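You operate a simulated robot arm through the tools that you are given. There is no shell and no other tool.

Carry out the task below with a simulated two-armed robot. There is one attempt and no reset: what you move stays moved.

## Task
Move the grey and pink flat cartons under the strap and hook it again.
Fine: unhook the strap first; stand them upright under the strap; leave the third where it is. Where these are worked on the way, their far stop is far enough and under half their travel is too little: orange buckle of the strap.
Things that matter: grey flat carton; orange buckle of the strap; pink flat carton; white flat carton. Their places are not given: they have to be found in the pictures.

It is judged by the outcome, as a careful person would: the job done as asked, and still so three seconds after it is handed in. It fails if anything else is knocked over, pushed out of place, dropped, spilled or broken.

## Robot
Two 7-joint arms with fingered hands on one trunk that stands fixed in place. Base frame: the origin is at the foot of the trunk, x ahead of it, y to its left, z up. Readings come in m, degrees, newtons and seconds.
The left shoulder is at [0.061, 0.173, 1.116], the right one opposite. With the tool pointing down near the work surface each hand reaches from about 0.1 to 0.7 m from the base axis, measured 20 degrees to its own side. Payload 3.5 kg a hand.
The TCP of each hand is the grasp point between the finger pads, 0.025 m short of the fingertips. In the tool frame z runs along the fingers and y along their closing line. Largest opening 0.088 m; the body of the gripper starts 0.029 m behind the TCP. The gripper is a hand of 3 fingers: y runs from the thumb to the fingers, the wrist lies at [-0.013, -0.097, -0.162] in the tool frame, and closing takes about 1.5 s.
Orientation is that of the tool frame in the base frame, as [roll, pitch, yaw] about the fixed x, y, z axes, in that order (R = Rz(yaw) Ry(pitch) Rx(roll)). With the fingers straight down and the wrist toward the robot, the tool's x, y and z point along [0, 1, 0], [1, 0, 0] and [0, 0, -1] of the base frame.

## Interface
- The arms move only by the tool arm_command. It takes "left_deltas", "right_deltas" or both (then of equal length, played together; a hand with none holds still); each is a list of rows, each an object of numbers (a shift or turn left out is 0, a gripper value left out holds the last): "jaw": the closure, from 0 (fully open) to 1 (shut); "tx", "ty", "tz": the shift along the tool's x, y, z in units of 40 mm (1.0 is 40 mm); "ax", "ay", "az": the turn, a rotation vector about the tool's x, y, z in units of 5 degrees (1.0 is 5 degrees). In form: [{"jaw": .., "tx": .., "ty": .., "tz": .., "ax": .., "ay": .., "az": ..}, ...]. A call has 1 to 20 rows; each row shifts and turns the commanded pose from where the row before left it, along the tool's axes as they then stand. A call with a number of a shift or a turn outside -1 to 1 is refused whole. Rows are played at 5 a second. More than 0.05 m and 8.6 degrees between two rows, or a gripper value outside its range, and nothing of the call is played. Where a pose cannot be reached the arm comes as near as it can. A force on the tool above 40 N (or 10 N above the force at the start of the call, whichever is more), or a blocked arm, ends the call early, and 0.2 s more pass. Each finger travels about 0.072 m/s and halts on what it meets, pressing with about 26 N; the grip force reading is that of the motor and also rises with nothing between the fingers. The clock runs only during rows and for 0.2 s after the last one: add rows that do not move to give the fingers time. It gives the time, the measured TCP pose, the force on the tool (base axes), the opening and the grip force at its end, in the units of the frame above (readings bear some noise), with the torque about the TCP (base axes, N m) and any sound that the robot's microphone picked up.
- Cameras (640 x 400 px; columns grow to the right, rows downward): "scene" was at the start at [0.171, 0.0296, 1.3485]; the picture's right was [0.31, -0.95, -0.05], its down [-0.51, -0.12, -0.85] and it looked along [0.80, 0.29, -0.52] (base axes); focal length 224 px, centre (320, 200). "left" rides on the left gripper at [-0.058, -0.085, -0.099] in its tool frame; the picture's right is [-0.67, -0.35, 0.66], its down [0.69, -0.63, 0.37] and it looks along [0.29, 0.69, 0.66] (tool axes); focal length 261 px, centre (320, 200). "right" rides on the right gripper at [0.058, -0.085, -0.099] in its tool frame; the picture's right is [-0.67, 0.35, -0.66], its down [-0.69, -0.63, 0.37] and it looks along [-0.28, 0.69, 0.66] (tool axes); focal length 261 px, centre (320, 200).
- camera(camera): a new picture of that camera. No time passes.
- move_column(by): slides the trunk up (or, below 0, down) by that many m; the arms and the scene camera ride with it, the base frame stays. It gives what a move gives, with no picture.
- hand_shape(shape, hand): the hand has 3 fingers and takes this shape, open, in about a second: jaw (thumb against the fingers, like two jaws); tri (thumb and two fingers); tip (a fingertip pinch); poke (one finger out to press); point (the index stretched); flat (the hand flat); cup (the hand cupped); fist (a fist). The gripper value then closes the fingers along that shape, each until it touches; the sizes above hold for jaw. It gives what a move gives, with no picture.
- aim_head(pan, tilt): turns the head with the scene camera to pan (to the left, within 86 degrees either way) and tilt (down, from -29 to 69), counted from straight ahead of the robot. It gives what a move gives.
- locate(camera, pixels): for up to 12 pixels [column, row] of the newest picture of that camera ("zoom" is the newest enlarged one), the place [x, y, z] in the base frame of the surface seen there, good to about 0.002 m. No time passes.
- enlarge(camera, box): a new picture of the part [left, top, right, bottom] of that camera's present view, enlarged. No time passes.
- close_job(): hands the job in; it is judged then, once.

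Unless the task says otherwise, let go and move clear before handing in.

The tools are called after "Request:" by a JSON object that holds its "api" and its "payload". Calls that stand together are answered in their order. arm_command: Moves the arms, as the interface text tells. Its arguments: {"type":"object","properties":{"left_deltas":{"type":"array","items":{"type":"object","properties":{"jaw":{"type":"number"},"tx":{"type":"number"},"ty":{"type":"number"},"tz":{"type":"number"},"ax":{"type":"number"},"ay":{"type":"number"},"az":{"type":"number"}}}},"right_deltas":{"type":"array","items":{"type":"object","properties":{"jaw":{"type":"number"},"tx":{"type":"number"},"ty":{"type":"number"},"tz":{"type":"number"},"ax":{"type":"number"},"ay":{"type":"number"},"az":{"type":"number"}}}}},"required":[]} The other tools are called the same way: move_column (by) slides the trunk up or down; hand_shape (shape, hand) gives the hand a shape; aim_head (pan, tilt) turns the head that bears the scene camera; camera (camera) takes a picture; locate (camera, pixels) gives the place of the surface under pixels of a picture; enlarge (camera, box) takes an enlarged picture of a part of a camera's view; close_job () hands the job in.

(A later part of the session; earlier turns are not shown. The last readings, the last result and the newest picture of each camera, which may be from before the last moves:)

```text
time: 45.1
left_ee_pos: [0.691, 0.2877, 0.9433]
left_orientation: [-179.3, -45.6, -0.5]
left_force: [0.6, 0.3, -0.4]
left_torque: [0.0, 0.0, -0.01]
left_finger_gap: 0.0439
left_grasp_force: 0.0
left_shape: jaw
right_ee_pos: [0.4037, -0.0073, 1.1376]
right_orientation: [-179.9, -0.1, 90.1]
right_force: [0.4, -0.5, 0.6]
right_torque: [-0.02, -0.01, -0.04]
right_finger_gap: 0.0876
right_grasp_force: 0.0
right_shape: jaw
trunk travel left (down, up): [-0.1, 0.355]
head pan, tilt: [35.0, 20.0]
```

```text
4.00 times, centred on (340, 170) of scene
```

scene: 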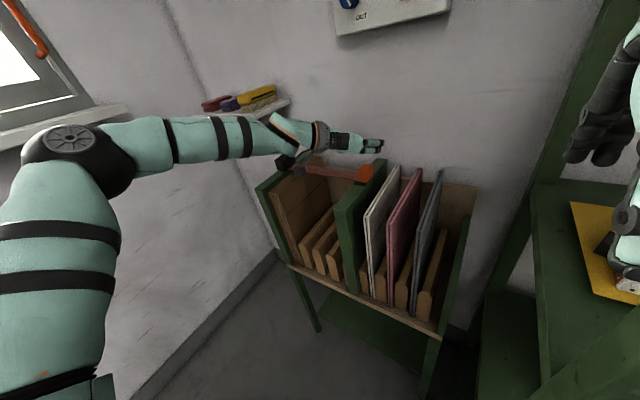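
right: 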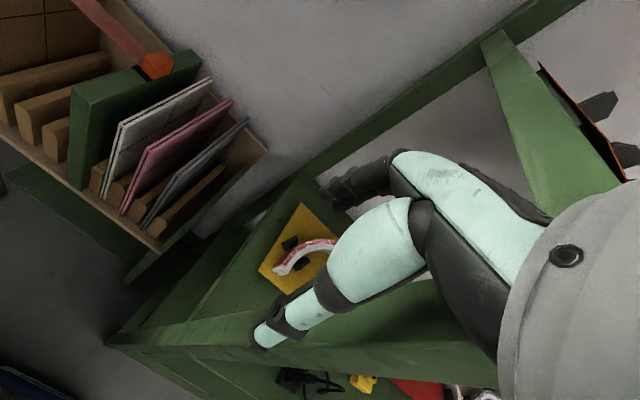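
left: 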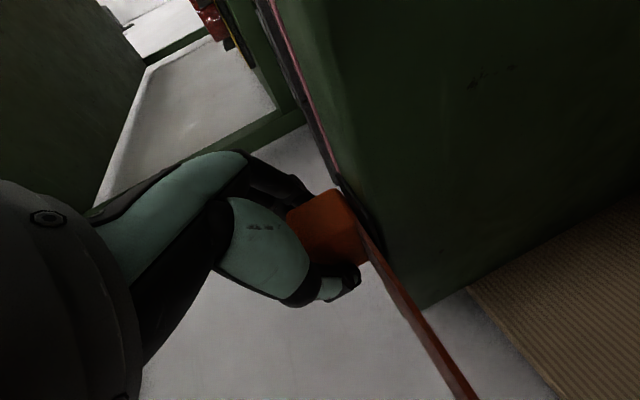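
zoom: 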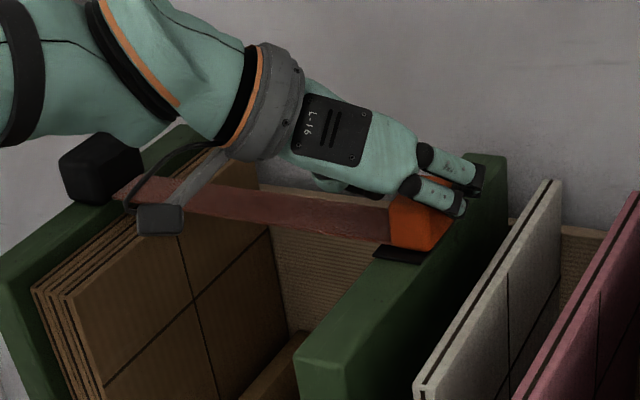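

45° tilt is reachable here and the buckle stayed put. Lower 4 mm, close again, then slide along +y.

Request:
{"api": "arm_command", "payload": {"left_deltas": [{"tx": -0.07, "tz": 0.07}, {"jaw": 1}, {}, {}, {}, {}, {}]}}

Request:
{"api": "arm_command", "payload": {"left_deltas": [{"ty": -0.3}, {"ty": -0.4}, {"ty": -0.5}, {}]}}

Request:
{"api": "enlarge", "payload": {"camera": "scene", "box": [240, 120, 420, 230]}}

```text
time: 46.7
left_ee_pos: [0.6917, 0.2871, 0.9382]
left_orientation: [-179.3, -45.7, -0.5]
left_force: [1.1, 0.3, 1.3]
left_torque: [-0.03, 0.0, 0.0]
left_finger_gap: 0.0233
left_grasp_force: 26.4
left_shape: jaw
right_ee_pos: [0.4038, -0.007, 1.1393]
right_orientation: [-179.8, 0.0, 90.0]
right_force: [0.0, -0.7, 0.2]
right_torque: [0.0, 0.0, 0.01]
right_finger_gap: 0.0876
right_grasp_force: 0.1
right_shape: jaw
trunk travel left (down, up): [-0.1, 0.355]
head pan, tilt: [35.0, 20.0]
```

```text
time: 47.7
left_ee_pos: [0.6911, 0.3361, 0.9387]
left_orientation: [-179.2, -45.7, -0.6]
left_force: [0.0, 2.3, 0.7]
left_torque: [0.0, -0.03, -0.01]
left_finger_gap: 0.0231
left_grasp_force: 26.4
left_shape: jaw
right_ee_pos: [0.4036, -0.0074, 1.1381]
right_orientation: [-179.9, 0.0, 90.1]
right_force: [0.0, -0.4, -1.2]
right_torque: [0.0, 0.03, 0.05]
right_finger_gap: 0.0879
right_grasp_force: 0.1
right_shape: jaw
trunk travel left (down, up): [-0.1, 0.355]
head pan, tilt: [35.0, 20.0]
```

```text
3.56 times, centred on (330, 175) of scene
```

zoom: 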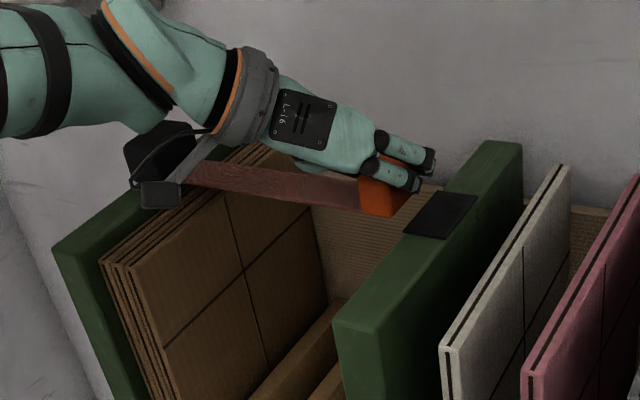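

The strap retracts as the buckle slides. Continue toward the reel in steps, watching force.

Request:
{"api": "arm_command", "payload": {"left_deltas": [{"ty": -0.5}, {"ty": -0.5}, {"ty": -0.5}, {"ty": -0.5}, {"ty": -0.4}, {}]}}

Request:
{"api": "enlarge", "payload": {"camera": "scene", "box": [220, 110, 420, 230]}}

Request:
{"api": "camera", "payload": {"camera": "left"}}

```text
time: 49.1
left_ee_pos: [0.6928, 0.4329, 0.9387]
left_orientation: [-179.3, -45.6, -0.4]
left_force: [-0.4, 2.6, -5.1]
left_torque: [0.07, 0.08, -0.01]
left_finger_gap: 0.023
left_grasp_force: 26.0
left_shape: jaw
right_ee_pos: [0.4038, -0.0061, 1.1378]
right_orientation: [-180.0, 0.0, 90.0]
right_force: [-0.2, -0.2, -0.1]
right_torque: [0.0, -0.03, 0.03]
right_finger_gap: 0.0877
right_grasp_force: 0.0
right_shape: jaw
trunk travel left (down, up): [-0.1, 0.355]
head pan, tilt: [35.0, 20.0]
```

```text
3.20 times, centred on (320, 170) of scene
```

zoom: 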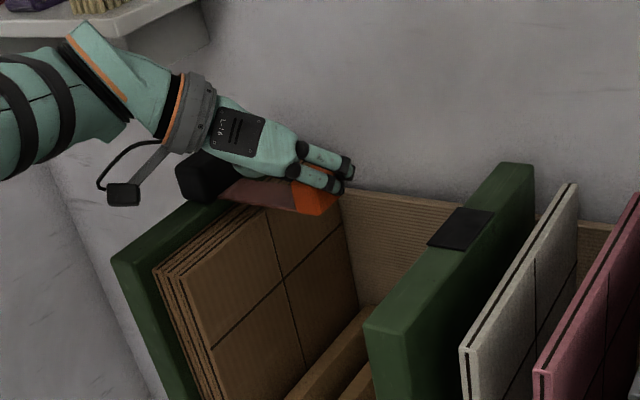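

```text
taken
```

left: 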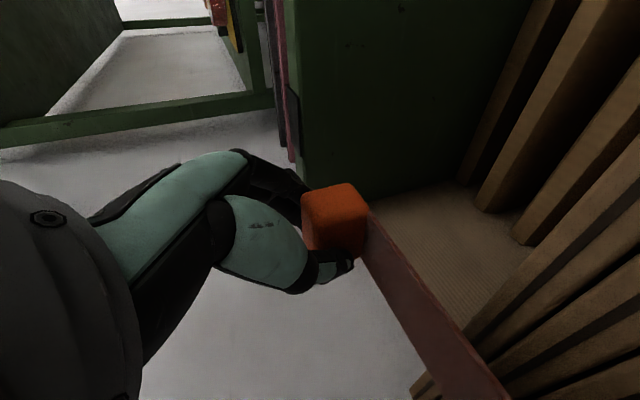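

Buckle at y≈0.433, force low. Continue carefully another ~4–5 cm.

Request:
{"api": "arm_command", "payload": {"left_deltas": [{"ty": -0.3}, {"ty": -0.3}, {"ty": -0.3}, {"ty": -0.3}, {}]}}

Request:
{"api": "enlarge", "payload": {"camera": "scene", "box": [220, 110, 380, 210]}}

Request:
{"api": "camera", "payload": {"camera": "left"}}

```text
time: 50.3
left_ee_pos: [0.683, 0.4743, 0.9375]
left_orientation: [-179.2, -45.5, -0.6]
left_force: [30.8, 1.4, -3.3]
left_torque: [-0.14, -0.28, 0.27]
left_finger_gap: 0.0208
left_grasp_force: 25.7
left_shape: jaw
left hand out of reach, approached as far as the arm can: row 2, 3, 4
right_ee_pos: [0.4098, -0.0076, 1.1354]
right_orientation: [-179.7, 0.0, 90.1]
right_force: [-0.1, -0.4, 0.6]
right_torque: [0.05, 0.03, 0.02]
right_finger_gap: 0.0877
right_grasp_force: 0.1
right_shape: jaw
trunk travel left (down, up): [-0.1, 0.355]
head pan, tilt: [35.0, 20.0]
```

```text
4.00 times, centred on (300, 160) of scene
```

zoom: 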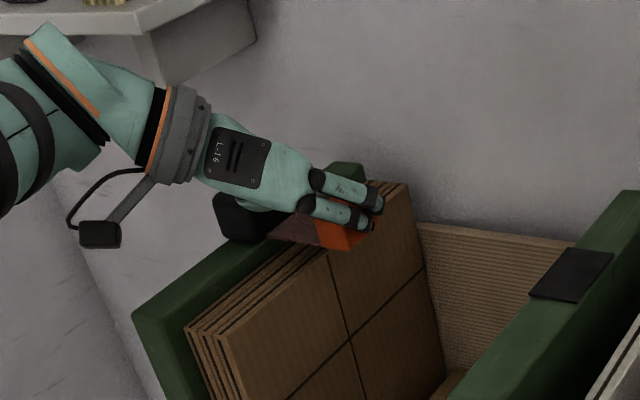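

```text
taken
```

left: 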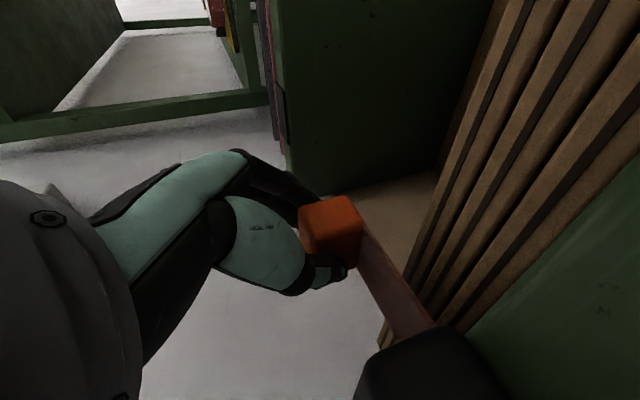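

Arm reach limit at y≈0.474; the buckle has travelled ~0.2 m, well past the free slots. I'll release it and see whether it stays, then back off upward.

Request:
{"api": "arm_command", "payload": {"left_deltas": [{"ty": 0.05, "jaw": 0.5}, {}, {}, {}]}}

Request:
{"api": "enlarge", "payload": {"camera": "scene", "box": [220, 110, 380, 210]}}

```text
time: 51.3
left_ee_pos: [0.678, 0.4723, 0.9408]
left_orientation: [-179.3, -45.6, -0.5]
left_force: [-0.7, 2.3, 0.4]
left_torque: [0.0, 0.0, 0.03]
left_finger_gap: 0.0473
left_grasp_force: 0.1
left_shape: jaw
right_ee_pos: [0.4047, -0.0069, 1.1376]
right_orientation: [-179.8, 0.0, 90.1]
right_force: [-0.5, 0.1, -0.1]
right_torque: [0.01, -0.01, -0.03]
right_finger_gap: 0.0878
right_grasp_force: 0.1
right_shape: jaw
trunk travel left (down, up): [-0.1, 0.355]
head pan, tilt: [35.0, 20.0]
```

```text
4.00 times, centred on (300, 160) of scene
```

zoom: 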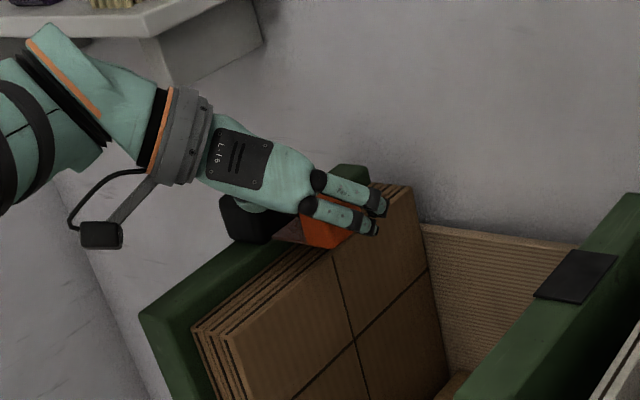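

Released. Withdraw straight back along the fingers and look.

Request:
{"api": "arm_command", "payload": {"left_deltas": [{"tz": -0.4}, {"tz": -0.6}, {"tz": -0.8}, {"tz": -0.8}, {"tz": -0.8, "ty": 0.5}, {"ty": 0.8}, {"ty": 0.8, "jaw": 0}, {}]}}

Request:
{"api": "camera", "payload": {"camera": "scene"}}

Request:
{"api": "enlarge", "payload": {"camera": "scene", "box": [240, 140, 480, 330]}}

```text
time: 53.1
left_ee_pos: [0.5801, 0.3871, 1.035]
left_orientation: [-179.3, -45.6, -0.5]
left_force: [0.6, 0.3, -0.8]
left_torque: [-0.02, 0.0, 0.01]
left_finger_gap: 0.0872
left_grasp_force: 0.0
left_shape: jaw
right_ee_pos: [0.4045, -0.0068, 1.1369]
right_orientation: [-179.9, 0.0, 90.2]
right_force: [0.2, -0.2, -0.5]
right_torque: [-0.01, 0.0, 0.03]
right_finger_gap: 0.0874
right_grasp_force: 0.1
right_shape: jaw
trunk travel left (down, up): [-0.1, 0.355]
head pan, tilt: [35.0, 20.0]
```

```text
taken
```

scene: 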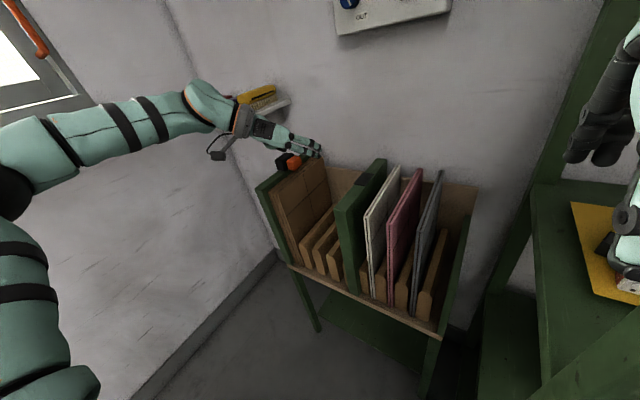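

```text
2.11 times, centred on (360, 235) of scene
```

zoom: 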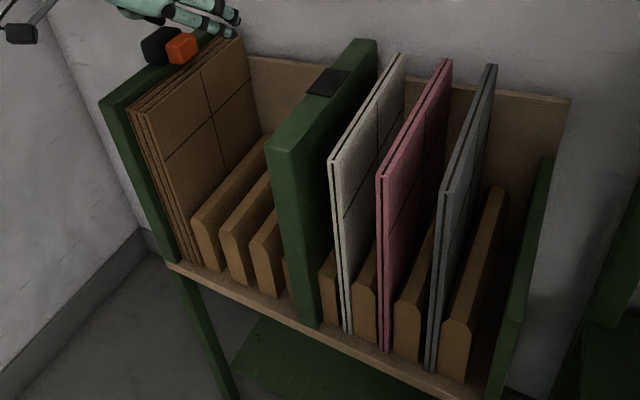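

The buckle now sits next to the reel and the left bay is open. Measure the slots, cartons and buckle precisely with enlarged views.

Request:
{"api": "enlarge", "payload": {"camera": "scene", "box": [290, 210, 380, 290]}}

Request:
{"api": "locate", "payload": {"camera": "scene", "pixels": [[295, 163], [290, 172], [280, 160]]}}

Request:
{"api": "enlarge", "payload": {"camera": "left", "box": [320, 0, 640, 400]}}

Request:
{"api": "camera", "payload": {"camera": "left"}}

```text
5.00 times, centred on (335, 250) of scene
```

zoom: 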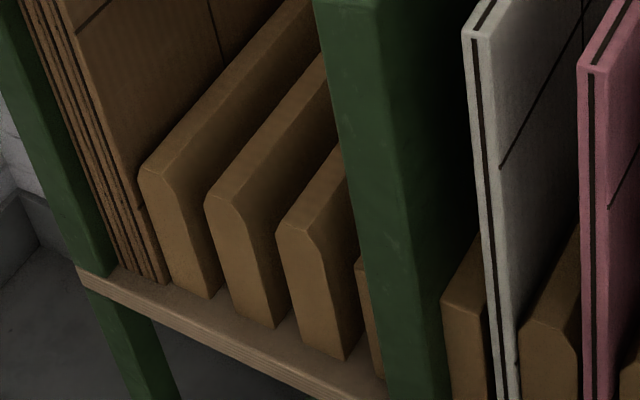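

```text
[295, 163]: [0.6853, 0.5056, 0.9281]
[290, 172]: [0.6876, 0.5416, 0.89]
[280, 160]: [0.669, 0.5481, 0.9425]
```

```text
1.00 times, centred on (480, 200) of left (not enlarged: the box is as wide or as high as the picture)
```

zoom: 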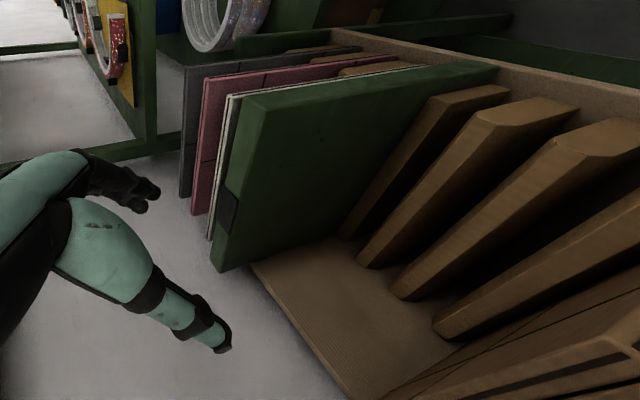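

```text
taken
```

left: 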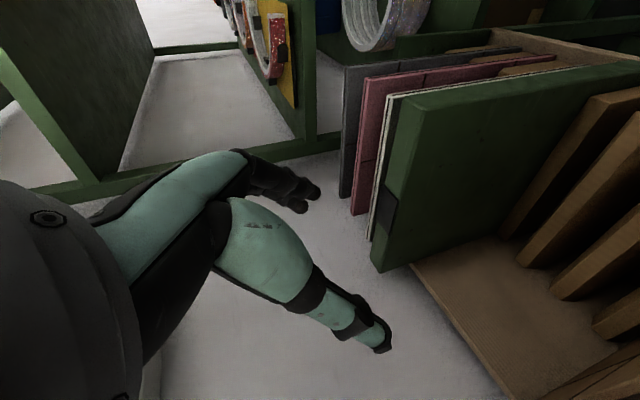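

Measure ridge and slot edges on the front faces.

Request:
{"api": "enlarge", "payload": {"camera": "scene", "box": [290, 210, 380, 290]}}

Request:
{"api": "locate", "payload": {"camera": "zoom", "pixels": [[165, 240], [180, 270], [206, 285], [225, 240], [245, 300], [273, 318], [283, 250], [310, 320], [344, 350], [360, 275], [375, 350], [190, 280]]}}

Request:
{"api": "locate", "payload": {"camera": "zoom", "pixels": [[150, 170], [178, 180], [212, 195], [240, 210], [285, 225], [312, 240], [484, 190], [500, 330], [586, 200], [604, 330], [450, 320], [480, 330]]}}

Request:
{"api": "enlarge", "payload": {"camera": "scene", "box": [350, 160, 450, 240]}}

Request:
{"api": "locate", "payload": {"camera": "zoom", "pixels": [[100, 230], [88, 228], [200, 110], [240, 255], [262, 258], [300, 150], [430, 140], [420, 180], [540, 100], [545, 140], [110, 240], [255, 275]]}}

```text
5.00 times, centred on (335, 250) of scene
```

zoom: 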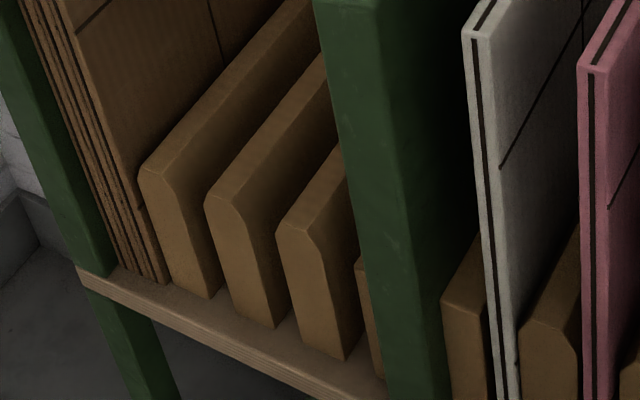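

```text
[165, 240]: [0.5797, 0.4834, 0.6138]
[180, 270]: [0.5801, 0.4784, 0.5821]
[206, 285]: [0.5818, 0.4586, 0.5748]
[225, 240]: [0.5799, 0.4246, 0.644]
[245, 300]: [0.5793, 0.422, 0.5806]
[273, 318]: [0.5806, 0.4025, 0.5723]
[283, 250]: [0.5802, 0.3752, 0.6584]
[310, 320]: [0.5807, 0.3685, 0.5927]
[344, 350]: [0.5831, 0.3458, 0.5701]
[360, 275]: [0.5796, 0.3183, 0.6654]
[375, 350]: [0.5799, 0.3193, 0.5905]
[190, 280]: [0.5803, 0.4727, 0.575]
```

```text
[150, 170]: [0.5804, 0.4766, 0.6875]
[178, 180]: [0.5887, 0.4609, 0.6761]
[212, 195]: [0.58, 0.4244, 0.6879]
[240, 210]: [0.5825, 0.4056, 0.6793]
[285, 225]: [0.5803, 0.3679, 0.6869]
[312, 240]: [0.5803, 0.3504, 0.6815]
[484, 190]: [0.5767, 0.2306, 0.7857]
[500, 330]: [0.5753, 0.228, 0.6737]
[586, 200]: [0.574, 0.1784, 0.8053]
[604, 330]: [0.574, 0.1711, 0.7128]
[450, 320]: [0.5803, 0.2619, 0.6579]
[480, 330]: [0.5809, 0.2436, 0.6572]
```

```text
5.00 times, centred on (400, 200) of scene
```

zoom: 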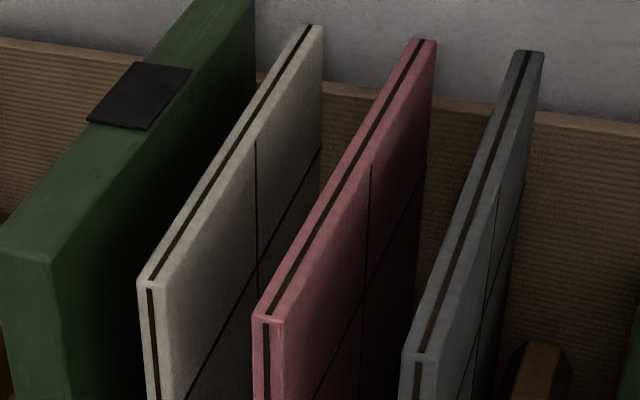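

```text
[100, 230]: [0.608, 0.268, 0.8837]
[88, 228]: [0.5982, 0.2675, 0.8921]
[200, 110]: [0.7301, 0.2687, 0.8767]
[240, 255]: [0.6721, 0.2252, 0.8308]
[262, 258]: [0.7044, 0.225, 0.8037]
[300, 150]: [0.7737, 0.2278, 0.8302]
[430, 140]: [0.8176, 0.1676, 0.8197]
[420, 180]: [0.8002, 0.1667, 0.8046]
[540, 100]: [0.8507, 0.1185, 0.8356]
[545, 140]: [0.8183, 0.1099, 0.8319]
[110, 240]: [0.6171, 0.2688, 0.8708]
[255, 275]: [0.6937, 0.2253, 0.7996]
```

Slots (floor-level gaps) are centred near y≈0.445, 0.389 and 0.332, each about 27 mm wide; cartons are about 13 mm thick. I'll test a steeper grasp (tilt ≈25°) above the pink carton.

Request:
{"api": "arm_command", "payload": {"left_deltas": [{"ay": -1}, {"ay": -1}, {"ay": -1}, {"ay": -1}, {"ty": 0.77}, {"ty": 0.77}, {"ty": 0.77}, {"ty": 0.77}, {"ty": 0.77}, {"ty": 0.77}, {"ty": 0.77}, {}]}}

Request:
{"api": "arm_command", "payload": {"left_deltas": [{"tx": 0.2, "tz": 0.6}, {"tx": 0.2, "tz": 0.6}, {"tx": 0.2, "tz": 0.6}, {"tx": 0.2, "tz": 0.6}, {}]}}

Request:
{"api": "camera", "payload": {"camera": "scene"}}

```text
time: 55.7
left_ee_pos: [0.58, 0.1702, 1.0341]
left_orientation: [-179.4, -25.7, -0.3]
left_force: [-0.1, 0.5, -0.1]
left_torque: [0.03, 0.06, 0.01]
left_finger_gap: 0.0878
left_grasp_force: 0.0
left_shape: jaw
right_ee_pos: [0.4038, -0.0076, 1.1384]
right_orientation: [-179.8, 0.0, 90.1]
right_force: [-0.9, 0.3, -0.4]
right_torque: [0.01, 0.0, 0.0]
right_finger_gap: 0.0875
right_grasp_force: 0.0
right_shape: jaw
trunk travel left (down, up): [-0.1, 0.355]
head pan, tilt: [35.0, 20.0]
```

```text
time: 56.9
left_ee_pos: [0.6355, 0.1824, 0.9668]
left_orientation: [-179.4, -25.7, -0.3]
left_force: [0.0, 1.4, 0.3]
left_torque: [-0.02, -0.01, 0.01]
left_finger_gap: 0.0881
left_grasp_force: 0.1
left_shape: jaw
left hand out of reach, approached as far as the arm can: row 3, 4
right_ee_pos: [0.405, -0.0081, 1.1379]
right_orientation: [-179.9, 0.0, 90.1]
right_force: [-0.7, -0.5, 0.9]
right_torque: [-0.03, -0.01, 0.0]
right_finger_gap: 0.0875
right_grasp_force: 0.1
right_shape: jaw
trunk travel left (down, up): [-0.1, 0.355]
head pan, tilt: [35.0, 20.0]
```

```text
taken
```

scene: 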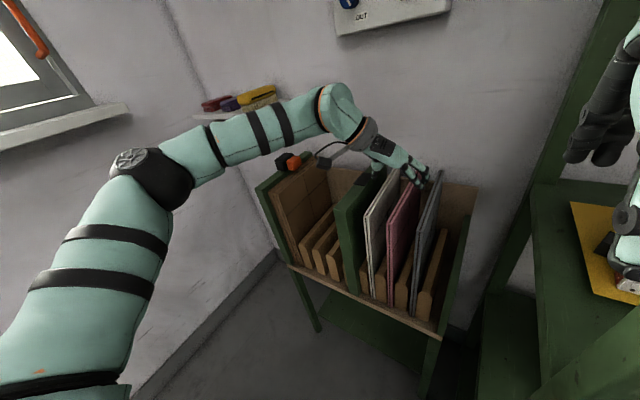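

Limited at z≈0.967; I'll raise the hand and lower the trunk its last 0.1 m, then try again.

Request:
{"api": "arm_command", "payload": {"left_deltas": [{"tx": 0.15, "tz": -0.6}, {"tx": 0.15, "tz": -0.6, "ty": 0.12}, {"tx": 0.15, "tz": -0.6, "ty": 0.12}, {"tx": 0.15, "tz": -0.6}, {}]}}

Request:
{"api": "move_column", "payload": {"by": -0.1}}

```text
time: 58.1
left_ee_pos: [0.6143, 0.1765, 1.0637]
left_orientation: [-179.4, -25.8, -0.2]
left_force: [0.8, 0.7, 0.0]
left_torque: [-0.03, -0.02, 0.02]
left_finger_gap: 0.0878
left_grasp_force: 0.1
left_shape: jaw
left hand out of reach, approached as far as the arm can: row 4
right_ee_pos: [0.4044, -0.0076, 1.1377]
right_orientation: [-179.9, 0.0, 90.1]
right_force: [-0.1, -0.3, -0.3]
right_torque: [0.02, 0.03, 0.0]
right_finger_gap: 0.0876
right_grasp_force: 0.1
right_shape: jaw
trunk travel left (down, up): [-0.1, 0.355]
head pan, tilt: [35.0, 20.0]
```

```text
time: 59.2
left_ee_pos: [0.6204, 0.1776, 0.965]
left_orientation: [-179.4, -24.6, -0.3]
left_force: [-0.4, 0.2, 0.2]
left_torque: [-0.05, -0.03, 0.02]
left_finger_gap: 0.0876
left_grasp_force: 0.0
left_shape: jaw
right_ee_pos: [0.417, -0.007, 1.0401]
right_orientation: [-179.0, 0.1, 89.6]
right_force: [31.1, 12.4, -10.6]
right_torque: [-0.41, 0.76, -0.44]
right_finger_gap: 0.084
right_grasp_force: 0.0
right_shape: jaw
trunk travel left (down, up): [-0.013, 0.442]
head pan, tilt: [35.0, 20.0]
stopped: the force on the tool passed its limit at 60 N (the readings are from after the stop); the commanded pose is now the measured one
```

The right hand touched something while the trunk went down (31 N). I'll lift the trunk slightly and look at the right hand.

Request:
{"api": "move_column", "payload": {"by": 0.03}}

Request:
{"api": "camera", "payload": {"camera": "right"}}

Request:
{"api": "aim_head", "payload": {"pan": -10, "tilt": 35}}

Request:
{"api": "camera", "payload": {"camera": "scene"}}

```text
time: 59.9
left_ee_pos: [0.6221, 0.1784, 0.9941]
left_orientation: [-179.5, -24.6, -0.2]
left_force: [0.6, -0.1, -0.2]
left_torque: [-0.04, 0.04, -0.03]
left_finger_gap: 0.0878
left_grasp_force: 0.1
left_shape: jaw
right_ee_pos: [0.4162, -0.0072, 1.071]
right_orientation: [-178.8, 0.0, 89.8]
right_force: [0.1, -0.4, -0.7]
right_torque: [0.01, 0.02, 0.0]
right_finger_gap: 0.0879
right_grasp_force: 0.1
right_shape: jaw
trunk travel left (down, up): [-0.043, 0.412]
head pan, tilt: [35.0, 20.0]
```

```text
taken
```

right: 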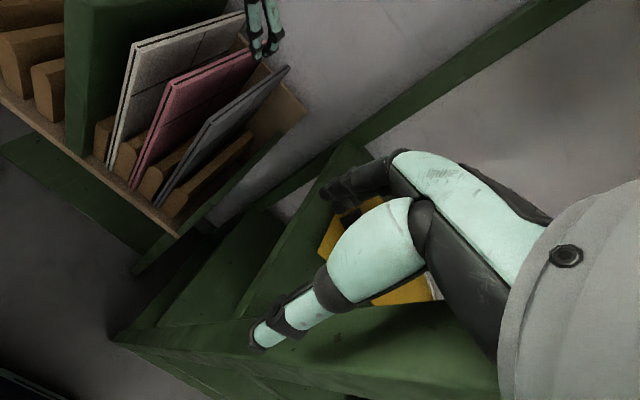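

```text
time: 61.0
left_ee_pos: [0.6201, 0.1777, 0.9958]
left_orientation: [-179.4, -24.7, -0.3]
left_force: [0.1, 0.0, 0.2]
left_torque: [0.03, 0.02, -0.03]
left_finger_gap: 0.0879
left_grasp_force: 0.1
left_shape: jaw
right_ee_pos: [0.4139, -0.0074, 1.0725]
right_orientation: [-179.0, 0.1, 89.8]
right_force: [-0.2, 0.2, -0.3]
right_torque: [-0.05, 0.03, 0.01]
right_finger_gap: 0.0873
right_grasp_force: 0.1
right_shape: jaw
trunk travel left (down, up): [-0.043, 0.412]
head pan, tilt: [-10.0, 35.0]
```

```text
taken
```

scene: 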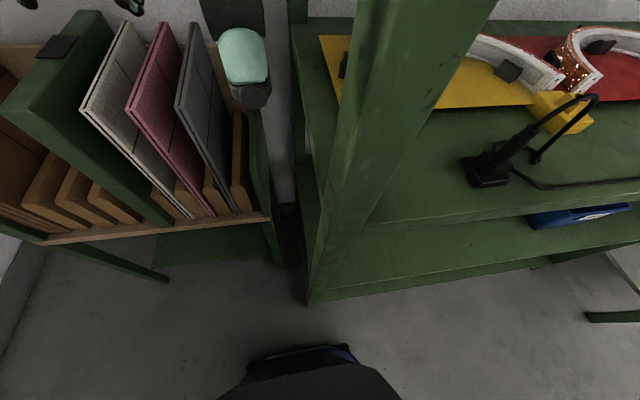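

The right hand's fingers are beside the green bench post (px 340,100). I'll pull the right hand back toward the robot and up, out of the way.

Request:
{"api": "arm_command", "payload": {"right_deltas": [{"tz": -0.8}, {"tz": -0.8}, {"tz": -0.8}, {"ty": -0.7, "tz": -0.4}, {"ty": -0.7, "tz": -0.4}, {"ty": -0.7}, {"ty": -0.7}, {"ty": -0.5}, {}]}}

Request:
{"api": "locate", "payload": {"camera": "scene", "pixels": [[340, 100], [400, 60], [330, 200], [420, 10], [320, 240], [380, 200], [305, 60]]}}

Request:
{"api": "camera", "payload": {"camera": "scene"}}

```text
time: 62.9
left_ee_pos: [0.6215, 0.1771, 0.9967]
left_orientation: [-179.5, -24.9, -0.2]
left_force: [-0.5, -0.2, 0.0]
left_torque: [0.0, 0.01, 0.03]
left_finger_gap: 0.0876
left_grasp_force: 0.0
left_shape: jaw
right_ee_pos: [0.3172, -0.0088, 1.1594]
right_orientation: [-179.7, -0.6, 89.8]
right_force: [25.9, -3.3, 19.8]
right_torque: [-0.08, -0.19, 0.0]
right_finger_gap: 0.0444
right_grasp_force: 0.0
right_shape: jaw
right hand out of reach, approached as far as the arm can: row 5, 6, 7, 8
trunk travel left (down, up): [-0.043, 0.412]
head pan, tilt: [-10.0, 35.0]
stopped in row 9 (right hand): the force on the tool passed its limit at 44 N (the readings are from after the stop); the commanded pose is now the measured one
```

```text
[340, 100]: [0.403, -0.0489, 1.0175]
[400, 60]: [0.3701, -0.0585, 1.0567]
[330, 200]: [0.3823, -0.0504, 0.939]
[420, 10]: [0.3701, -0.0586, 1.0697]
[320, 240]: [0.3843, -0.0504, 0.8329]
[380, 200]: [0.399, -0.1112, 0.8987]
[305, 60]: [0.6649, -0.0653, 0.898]
```

```text
taken
```

scene: 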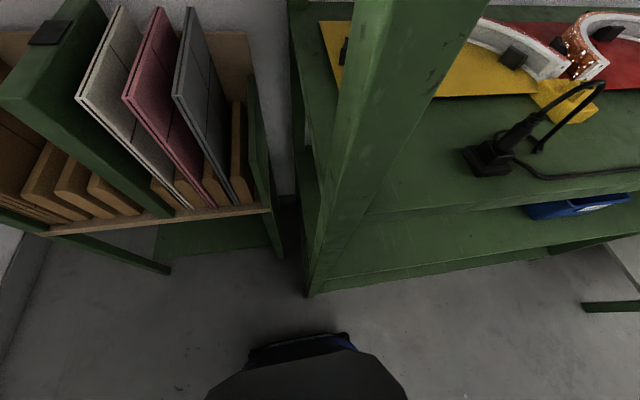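

The right hand hit something again with its fingers half pushed closed. I need to see it before moving: look at the right camera and the scene at a higher tilt.

Request:
{"api": "camera", "payload": {"camera": "right"}}

Request:
{"api": "aim_head", "payload": {"pan": -20, "tilt": 10}}

Request:
{"api": "camera", "payload": {"camera": "scene"}}

Request:
{"api": "camera", "payload": {"camera": "left"}}

```text
taken
```

right: 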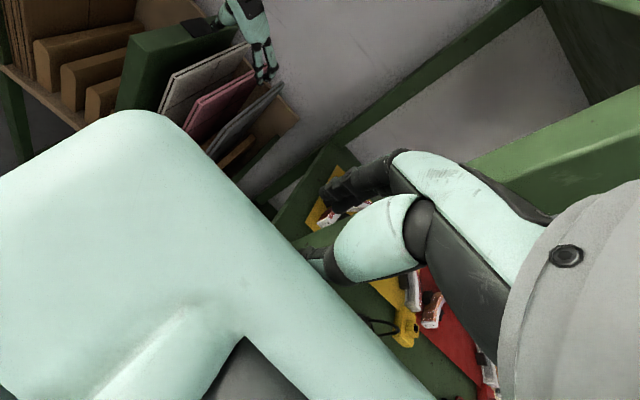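

```text
time: 63.8
left_ee_pos: [0.6202, 0.1772, 0.9965]
left_orientation: [-179.4, -24.7, -0.2]
left_force: [0.6, 0.2, -0.5]
left_torque: [-0.01, 0.0, -0.02]
left_finger_gap: 0.0875
left_grasp_force: 0.0
left_shape: jaw
right_ee_pos: [0.3179, -0.0089, 1.1614]
right_orientation: [-179.8, -0.6, 89.9]
right_force: [38.7, -6.5, 74.6]
right_torque: [-0.94, 0.0, 0.46]
right_finger_gap: 0.0413
right_grasp_force: 0.1
right_shape: jaw
trunk travel left (down, up): [-0.043, 0.412]
head pan, tilt: [-20.0, 10.0]
```

```text
taken
```

scene: 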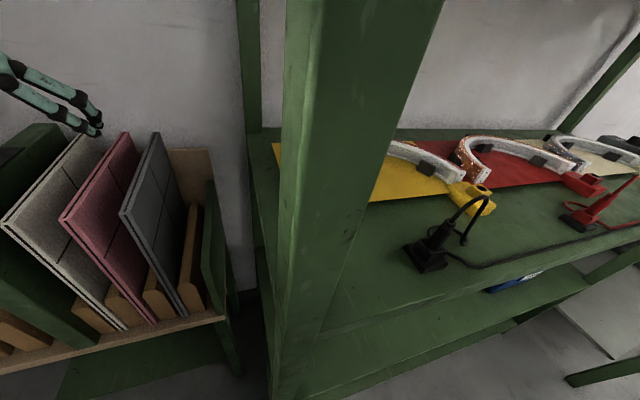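

```text
taken
```

left: 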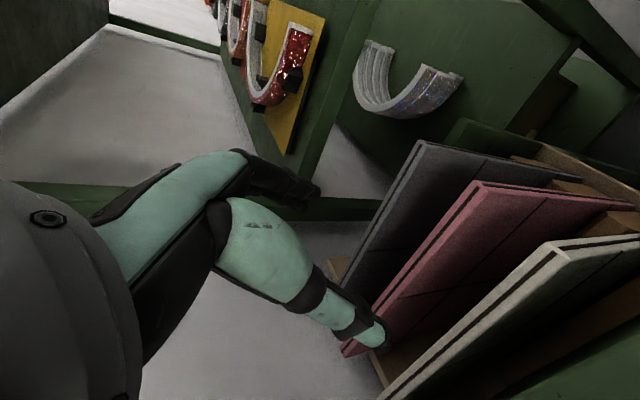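

The large teal surface in the right view is my own left arm pressing the right thumb. I'll move the right hand straight up, away from it.

Request:
{"api": "arm_command", "payload": {"right_deltas": [{"tz": -0.5, "ty": 0.2}, {"tz": -0.5, "ty": 0.2}, {"tz": -0.5}, {"tz": -0.5}, {}]}}

Request:
{"api": "camera", "payload": {"camera": "right"}}

Request:
{"api": "aim_head", "payload": {"pan": 10, "tilt": 30}}

Request:
{"api": "camera", "payload": {"camera": "scene"}}

```text
time: 65.0
left_ee_pos: [0.6199, 0.1778, 0.9968]
left_orientation: [-179.4, -24.7, -0.3]
left_force: [0.4, -0.4, 0.4]
left_torque: [0.02, -0.02, 0.01]
left_finger_gap: 0.0878
left_grasp_force: 0.0
left_shape: jaw
right_ee_pos: [0.3634, -0.0115, 1.1898]
right_orientation: [-179.3, -0.6, 89.9]
right_force: [11.2, -3.2, 9.0]
right_torque: [-0.14, 0.04, 0.18]
right_finger_gap: 0.083
right_grasp_force: 0.1
right_shape: jaw
right hand out of reach, approached as far as the arm can: row 1, 2, 3, 4
trunk travel left (down, up): [-0.043, 0.412]
head pan, tilt: [-20.0, 10.0]
```

```text
taken
```

right: 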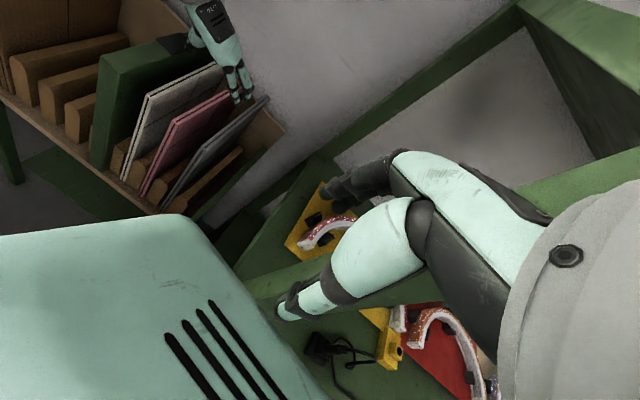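

```text
time: 65.9
left_ee_pos: [0.6202, 0.1773, 0.9964]
left_orientation: [-179.4, -24.8, -0.3]
left_force: [-0.7, 0.5, -0.6]
left_torque: [0.02, 0.01, 0.01]
left_finger_gap: 0.0875
left_grasp_force: 0.0
left_shape: jaw
right_ee_pos: [0.3627, -0.0109, 1.1885]
right_orientation: [-179.3, -0.4, 90.0]
right_force: [0.0, 0.1, -0.9]
right_torque: [0.04, -0.01, -0.04]
right_finger_gap: 0.0877
right_grasp_force: 0.1
right_shape: jaw
trunk travel left (down, up): [-0.043, 0.412]
head pan, tilt: [10.0, 30.0]
```

```text
taken
```

scene: 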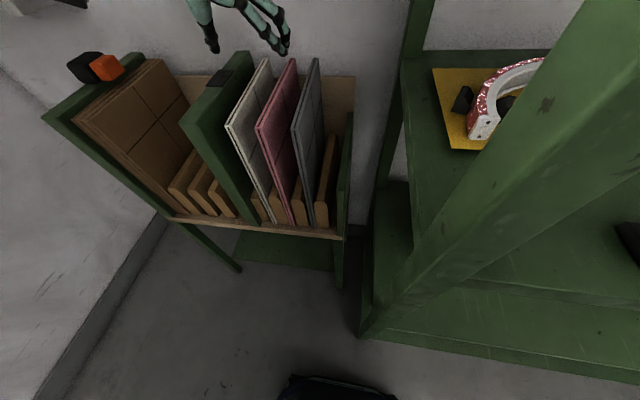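

It was my own head; the right hand is now clear at (0.363, −0.011, 1.19) with zero force. Now measure the pink and grey top edges precisely.

Request:
{"api": "enlarge", "payload": {"camera": "scene", "box": [220, 50, 340, 150]}}

Request:
{"api": "locate", "payload": {"camera": "zoom", "pixels": [[50, 360], [75, 365], [120, 240], [135, 245], [200, 370], [230, 375], [290, 220], [305, 222], [400, 360], [425, 362], [462, 200], [475, 200]]}}

```text
4.00 times, centred on (280, 100) of scene
```

zoom: 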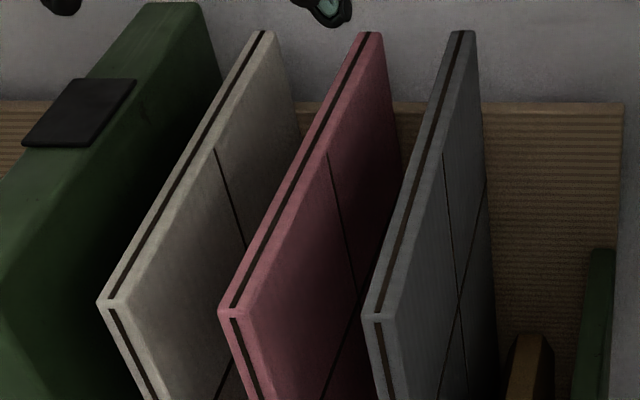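

```text
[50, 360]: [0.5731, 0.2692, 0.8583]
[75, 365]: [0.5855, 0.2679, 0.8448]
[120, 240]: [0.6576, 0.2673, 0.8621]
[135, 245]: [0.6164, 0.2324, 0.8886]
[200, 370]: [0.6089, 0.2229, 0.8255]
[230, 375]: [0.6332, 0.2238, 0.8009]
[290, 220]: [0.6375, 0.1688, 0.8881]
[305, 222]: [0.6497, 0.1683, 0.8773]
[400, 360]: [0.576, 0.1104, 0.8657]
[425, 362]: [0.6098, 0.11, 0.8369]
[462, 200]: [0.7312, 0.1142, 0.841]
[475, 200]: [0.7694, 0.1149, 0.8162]
```

Get the top-edge slit positions (their centres) for pink and grey.

Request:
{"api": "locate", "payload": {"camera": "zoom", "pixels": [[222, 308], [246, 308], [270, 232], [285, 232], [362, 45], [374, 45], [366, 310], [390, 310], [408, 200], [422, 200], [455, 45], [470, 45]]}}

```text
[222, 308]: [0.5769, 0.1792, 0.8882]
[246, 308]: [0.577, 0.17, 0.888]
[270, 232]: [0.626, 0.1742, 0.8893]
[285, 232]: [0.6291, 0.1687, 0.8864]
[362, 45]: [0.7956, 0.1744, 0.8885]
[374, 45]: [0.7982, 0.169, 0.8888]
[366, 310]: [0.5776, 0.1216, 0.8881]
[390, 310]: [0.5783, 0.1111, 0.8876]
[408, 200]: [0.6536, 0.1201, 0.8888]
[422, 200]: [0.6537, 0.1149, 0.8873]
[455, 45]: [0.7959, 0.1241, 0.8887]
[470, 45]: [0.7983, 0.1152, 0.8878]
```

Pink is centred at y≈0.174 and grey at ≈0.117, each 12 mm thick. Move over pink with a narrowed jaw, checking reach.

Request:
{"api": "arm_command", "payload": {"left_deltas": [{"tx": 0.09, "tz": 0.6, "ty": 0.03, "jaw": 0.45}, {"tx": 0.09, "tz": 0.6, "ty": 0.03}, {"tx": 0.09, "tz": 0.6, "ty": 0.03}, {}, {}]}}

Request:
{"api": "camera", "payload": {"camera": "left"}}

Request:
{"api": "camera", "payload": {"camera": "scene"}}

```text
time: 67.1
left_ee_pos: [0.6609, 0.1739, 0.9348]
left_orientation: [-179.4, -24.8, -0.2]
left_force: [0.9, -1.1, -0.3]
left_torque: [-0.02, 0.0, -0.01]
left_finger_gap: 0.049
left_grasp_force: 0.1
left_shape: jaw
right_ee_pos: [0.3647, -0.0117, 1.1888]
right_orientation: [-179.3, -0.5, 89.9]
right_force: [0.5, -0.4, -0.5]
right_torque: [0.02, -0.01, -0.06]
right_finger_gap: 0.0875
right_grasp_force: 0.1
right_shape: jaw
trunk travel left (down, up): [-0.043, 0.412]
head pan, tilt: [10.0, 30.0]
```

```text
taken
```

left: 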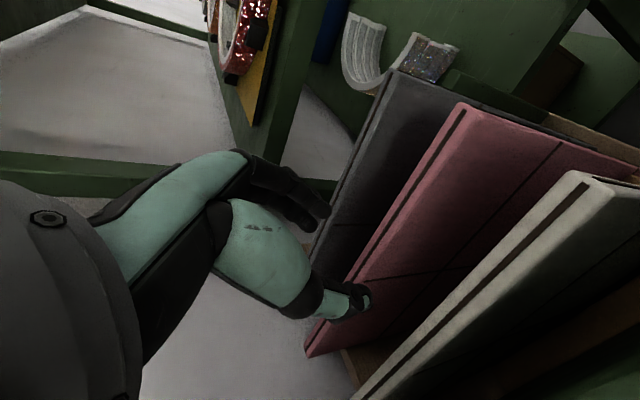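

```text
taken
```

scene: 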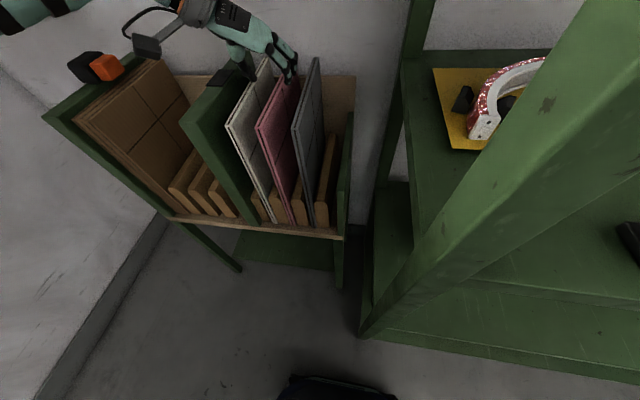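

Reach is fine here. Descend to TCP z≈0.88 straddling pink's top edge.

Request:
{"api": "arm_command", "payload": {"left_deltas": [{"tx": -0.145, "tz": 0.312}, {"tx": -0.145, "tz": 0.312}, {"tx": -0.145, "tz": 0.312}, {"tx": -0.12, "tz": 0.28}, {}]}}

Request:
{"api": "enlarge", "payload": {"camera": "scene", "box": [180, 10, 360, 130]}}

Request:
{"api": "camera", "payload": {"camera": "left"}}

```text
time: 68.3
left_ee_pos: [0.6603, 0.1732, 0.8816]
left_orientation: [-179.4, -24.8, -0.3]
left_force: [-1.1, 0.2, 0.2]
left_torque: [-0.01, -0.01, 0.01]
left_finger_gap: 0.0485
left_grasp_force: 0.0
left_shape: jaw
right_ee_pos: [0.3631, -0.0107, 1.1895]
right_orientation: [-179.3, -0.5, 89.8]
right_force: [0.0, 1.5, -0.4]
right_torque: [0.0, -0.02, -0.05]
right_finger_gap: 0.0875
right_grasp_force: 0.0
right_shape: jaw
trunk travel left (down, up): [-0.043, 0.412]
head pan, tilt: [10.0, 30.0]
```

```text
3.33 times, centred on (270, 70) of scene
```

zoom: 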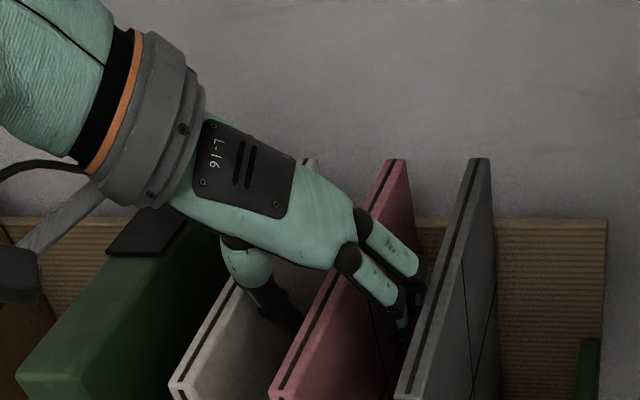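

```text
taken
```

left: 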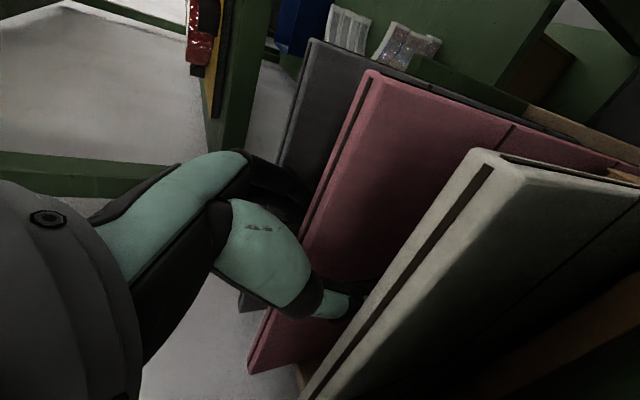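

Fingers straddle pink with no contact force. Close the grip.

Request:
{"api": "arm_command", "payload": {"left_deltas": [{"jaw": 1}, {}, {}, {}, {}, {}, {}]}}

Request:
{"api": "enlarge", "payload": {"camera": "scene", "box": [180, 10, 360, 130]}}

```text
time: 69.9
left_ee_pos: [0.6612, 0.1738, 0.8815]
left_orientation: [-179.5, -24.8, -0.1]
left_force: [-0.4, -0.3, -0.1]
left_torque: [0.0, 0.02, -0.02]
left_finger_gap: 0.0079
left_grasp_force: 26.0
left_shape: jaw
right_ee_pos: [0.3629, -0.0126, 1.1892]
right_orientation: [-179.4, -0.5, 89.9]
right_force: [-0.2, 0.0, 0.0]
right_torque: [0.02, -0.01, -0.02]
right_finger_gap: 0.0878
right_grasp_force: 0.1
right_shape: jaw
trunk travel left (down, up): [-0.043, 0.412]
head pan, tilt: [10.0, 30.0]
```

```text
3.33 times, centred on (270, 70) of scene
```

zoom: 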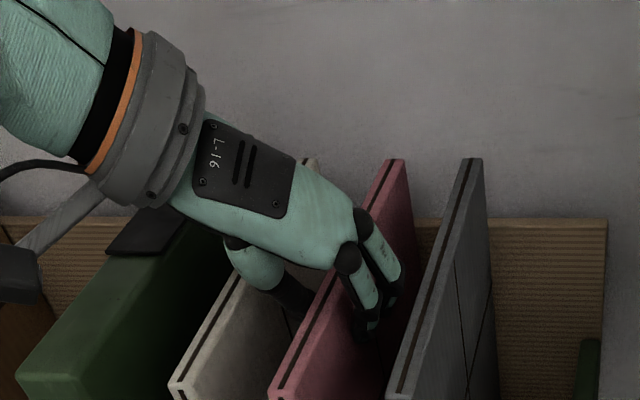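

Pink gripped (26 N). Lift a little with the trunk first to check the hold.

Request:
{"api": "move_column", "payload": {"by": 0.03}}

Request:
{"api": "camera", "payload": {"camera": "scene"}}

Request:
{"api": "camera", "payload": {"camera": "left"}}

```text
time: 70.7
left_ee_pos: [0.6542, 0.1747, 0.9345]
left_orientation: [-179.4, -26.7, -0.2]
left_force: [-0.3, 0.1, -1.5]
left_torque: [-0.02, 0.05, -0.03]
left_finger_gap: 0.0082
left_grasp_force: 25.7
left_shape: jaw
right_ee_pos: [0.3641, -0.0111, 1.2184]
right_orientation: [-179.2, -0.4, 89.9]
right_force: [0.6, 0.4, 0.5]
right_torque: [0.01, -0.02, 0.01]
right_finger_gap: 0.0874
right_grasp_force: 0.0
right_shape: jaw
trunk travel left (down, up): [-0.073, 0.382]
head pan, tilt: [10.0, 30.0]
```

```text
taken
```

scene: 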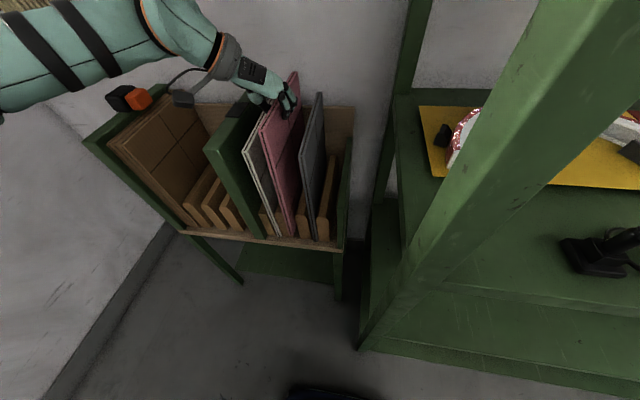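

```text
taken
```

left: 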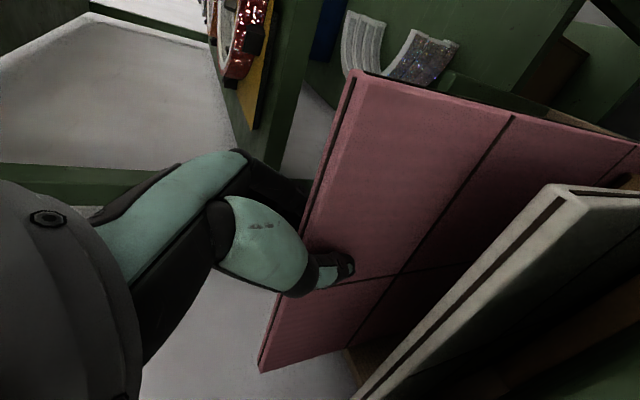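

Force shows only about −1.5 N, so the carton is light and held. Check the pose of the carton closely.

Request:
{"api": "enlarge", "payload": {"camera": "scene", "box": [190, 50, 370, 260]}}

Request:
{"api": "locate", "payload": {"camera": "zoom", "pixels": [[225, 165], [240, 165], [328, 55], [292, 330], [215, 200], [275, 300]]}}

```text
1.90 times, centred on (280, 155) of scene
```

zoom: 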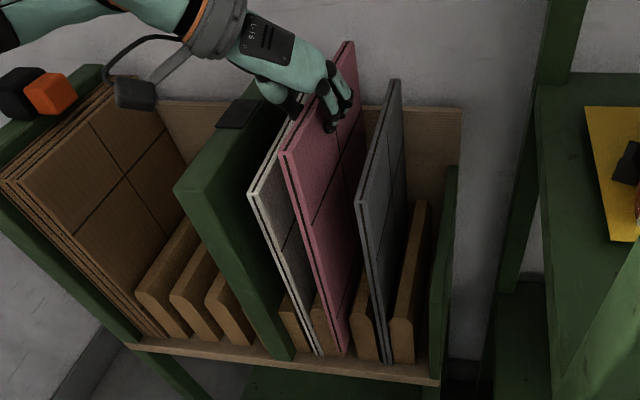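

```text
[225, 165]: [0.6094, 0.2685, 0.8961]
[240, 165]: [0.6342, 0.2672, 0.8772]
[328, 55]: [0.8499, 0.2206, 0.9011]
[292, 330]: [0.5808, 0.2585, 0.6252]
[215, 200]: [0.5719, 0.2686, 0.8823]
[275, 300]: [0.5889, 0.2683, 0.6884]
```

Request:
{"api": "locate", "payload": {"camera": "zoom", "pixels": [[290, 158], [300, 200], [325, 270], [342, 345], [320, 160], [350, 50], [310, 270], [258, 190], [312, 345], [362, 200], [384, 355]]}}

```text
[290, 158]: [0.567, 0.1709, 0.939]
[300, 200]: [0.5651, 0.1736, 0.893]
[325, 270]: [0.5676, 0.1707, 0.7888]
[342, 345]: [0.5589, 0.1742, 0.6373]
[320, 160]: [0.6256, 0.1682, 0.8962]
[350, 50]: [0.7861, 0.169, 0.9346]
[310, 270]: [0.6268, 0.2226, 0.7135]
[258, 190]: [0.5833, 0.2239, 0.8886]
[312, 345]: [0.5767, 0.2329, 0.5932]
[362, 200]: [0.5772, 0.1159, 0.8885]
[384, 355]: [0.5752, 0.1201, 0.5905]
```

Carton hangs upright with its bottom at z≈0.605. Lift another 0.1 m with the trunk to clear the ridges.

Request:
{"api": "move_column", "payload": {"by": 0.1}}

Request:
{"api": "camera", "payload": {"camera": "scene"}}

```text
time: 72.0
left_ee_pos: [0.6033, 0.1743, 1.1494]
left_orientation: [-179.3, -36.6, -0.3]
left_force: [-0.6, -1.1, -1.3]
left_torque: [-0.02, 0.09, 0.02]
left_finger_gap: 0.0081
left_grasp_force: 26.4
left_shape: jaw
right_ee_pos: [0.3647, -0.0101, 1.3198]
right_orientation: [-179.2, -0.4, 89.8]
right_force: [0.1, -1.0, -0.8]
right_torque: [0.03, 0.0, 0.01]
right_finger_gap: 0.0874
right_grasp_force: 0.0
right_shape: jaw
trunk travel left (down, up): [-0.173, 0.282]
head pan, tilt: [10.0, 30.0]
```

```text
taken
```

scene: 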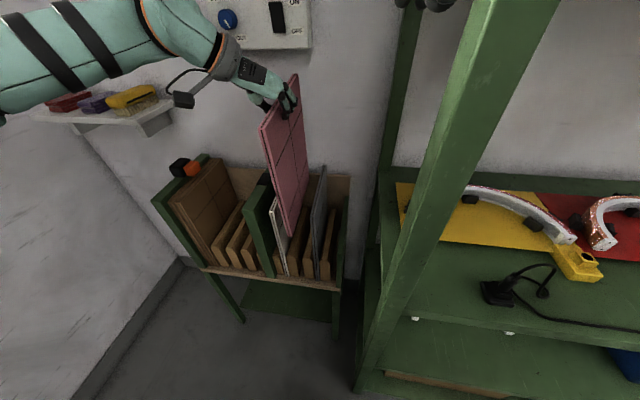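

The trunk move lifted the hand more than expected (TCP z 1.149, tilt 36.6°), so the carton is pitched ~12°. I'll level it and draw it back a little using arm moves only.

Request:
{"api": "arm_command", "payload": {"left_deltas": [{"ay": -0.8, "tx": -0.2, "tz": -0.15}, {"ay": -0.8, "tx": -0.2, "tz": -0.13}, {"ay": -0.76, "tx": -0.2, "tz": -0.1}, {}]}}

Request:
{"api": "camera", "payload": {"camera": "scene"}}

Request:
{"api": "camera", "payload": {"camera": "left"}}

```text
time: 73.0
left_ee_pos: [0.5744, 0.1872, 1.1533]
left_orientation: [-179.6, -24.9, 0.1]
left_force: [0.0, -0.3, -1.2]
left_torque: [0.0, 0.0, -0.01]
left_finger_gap: 0.0079
left_grasp_force: 25.8
left_shape: jaw
left hand out of reach, approached as far as the arm can: row 2, 3
right_ee_pos: [0.3626, -0.0106, 1.3198]
right_orientation: [-179.3, -0.3, 89.8]
right_force: [0.8, -0.7, 0.0]
right_torque: [0.01, -0.02, -0.01]
right_finger_gap: 0.0875
right_grasp_force: 0.1
right_shape: jaw
trunk travel left (down, up): [-0.173, 0.282]
head pan, tilt: [10.0, 30.0]
```

```text
taken
```

scene: 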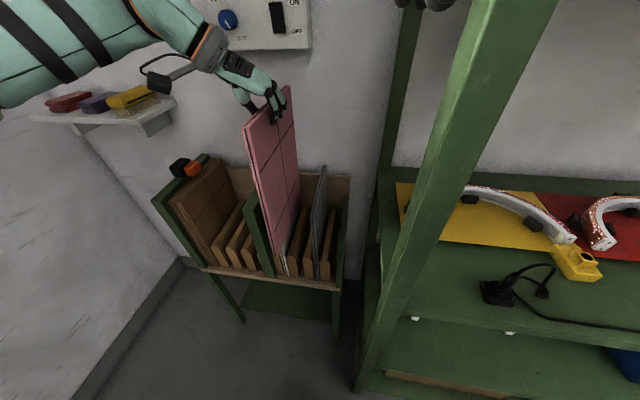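

```text
taken
```

left: 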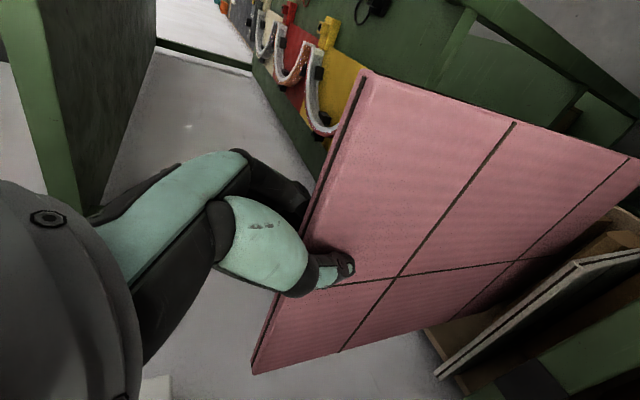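

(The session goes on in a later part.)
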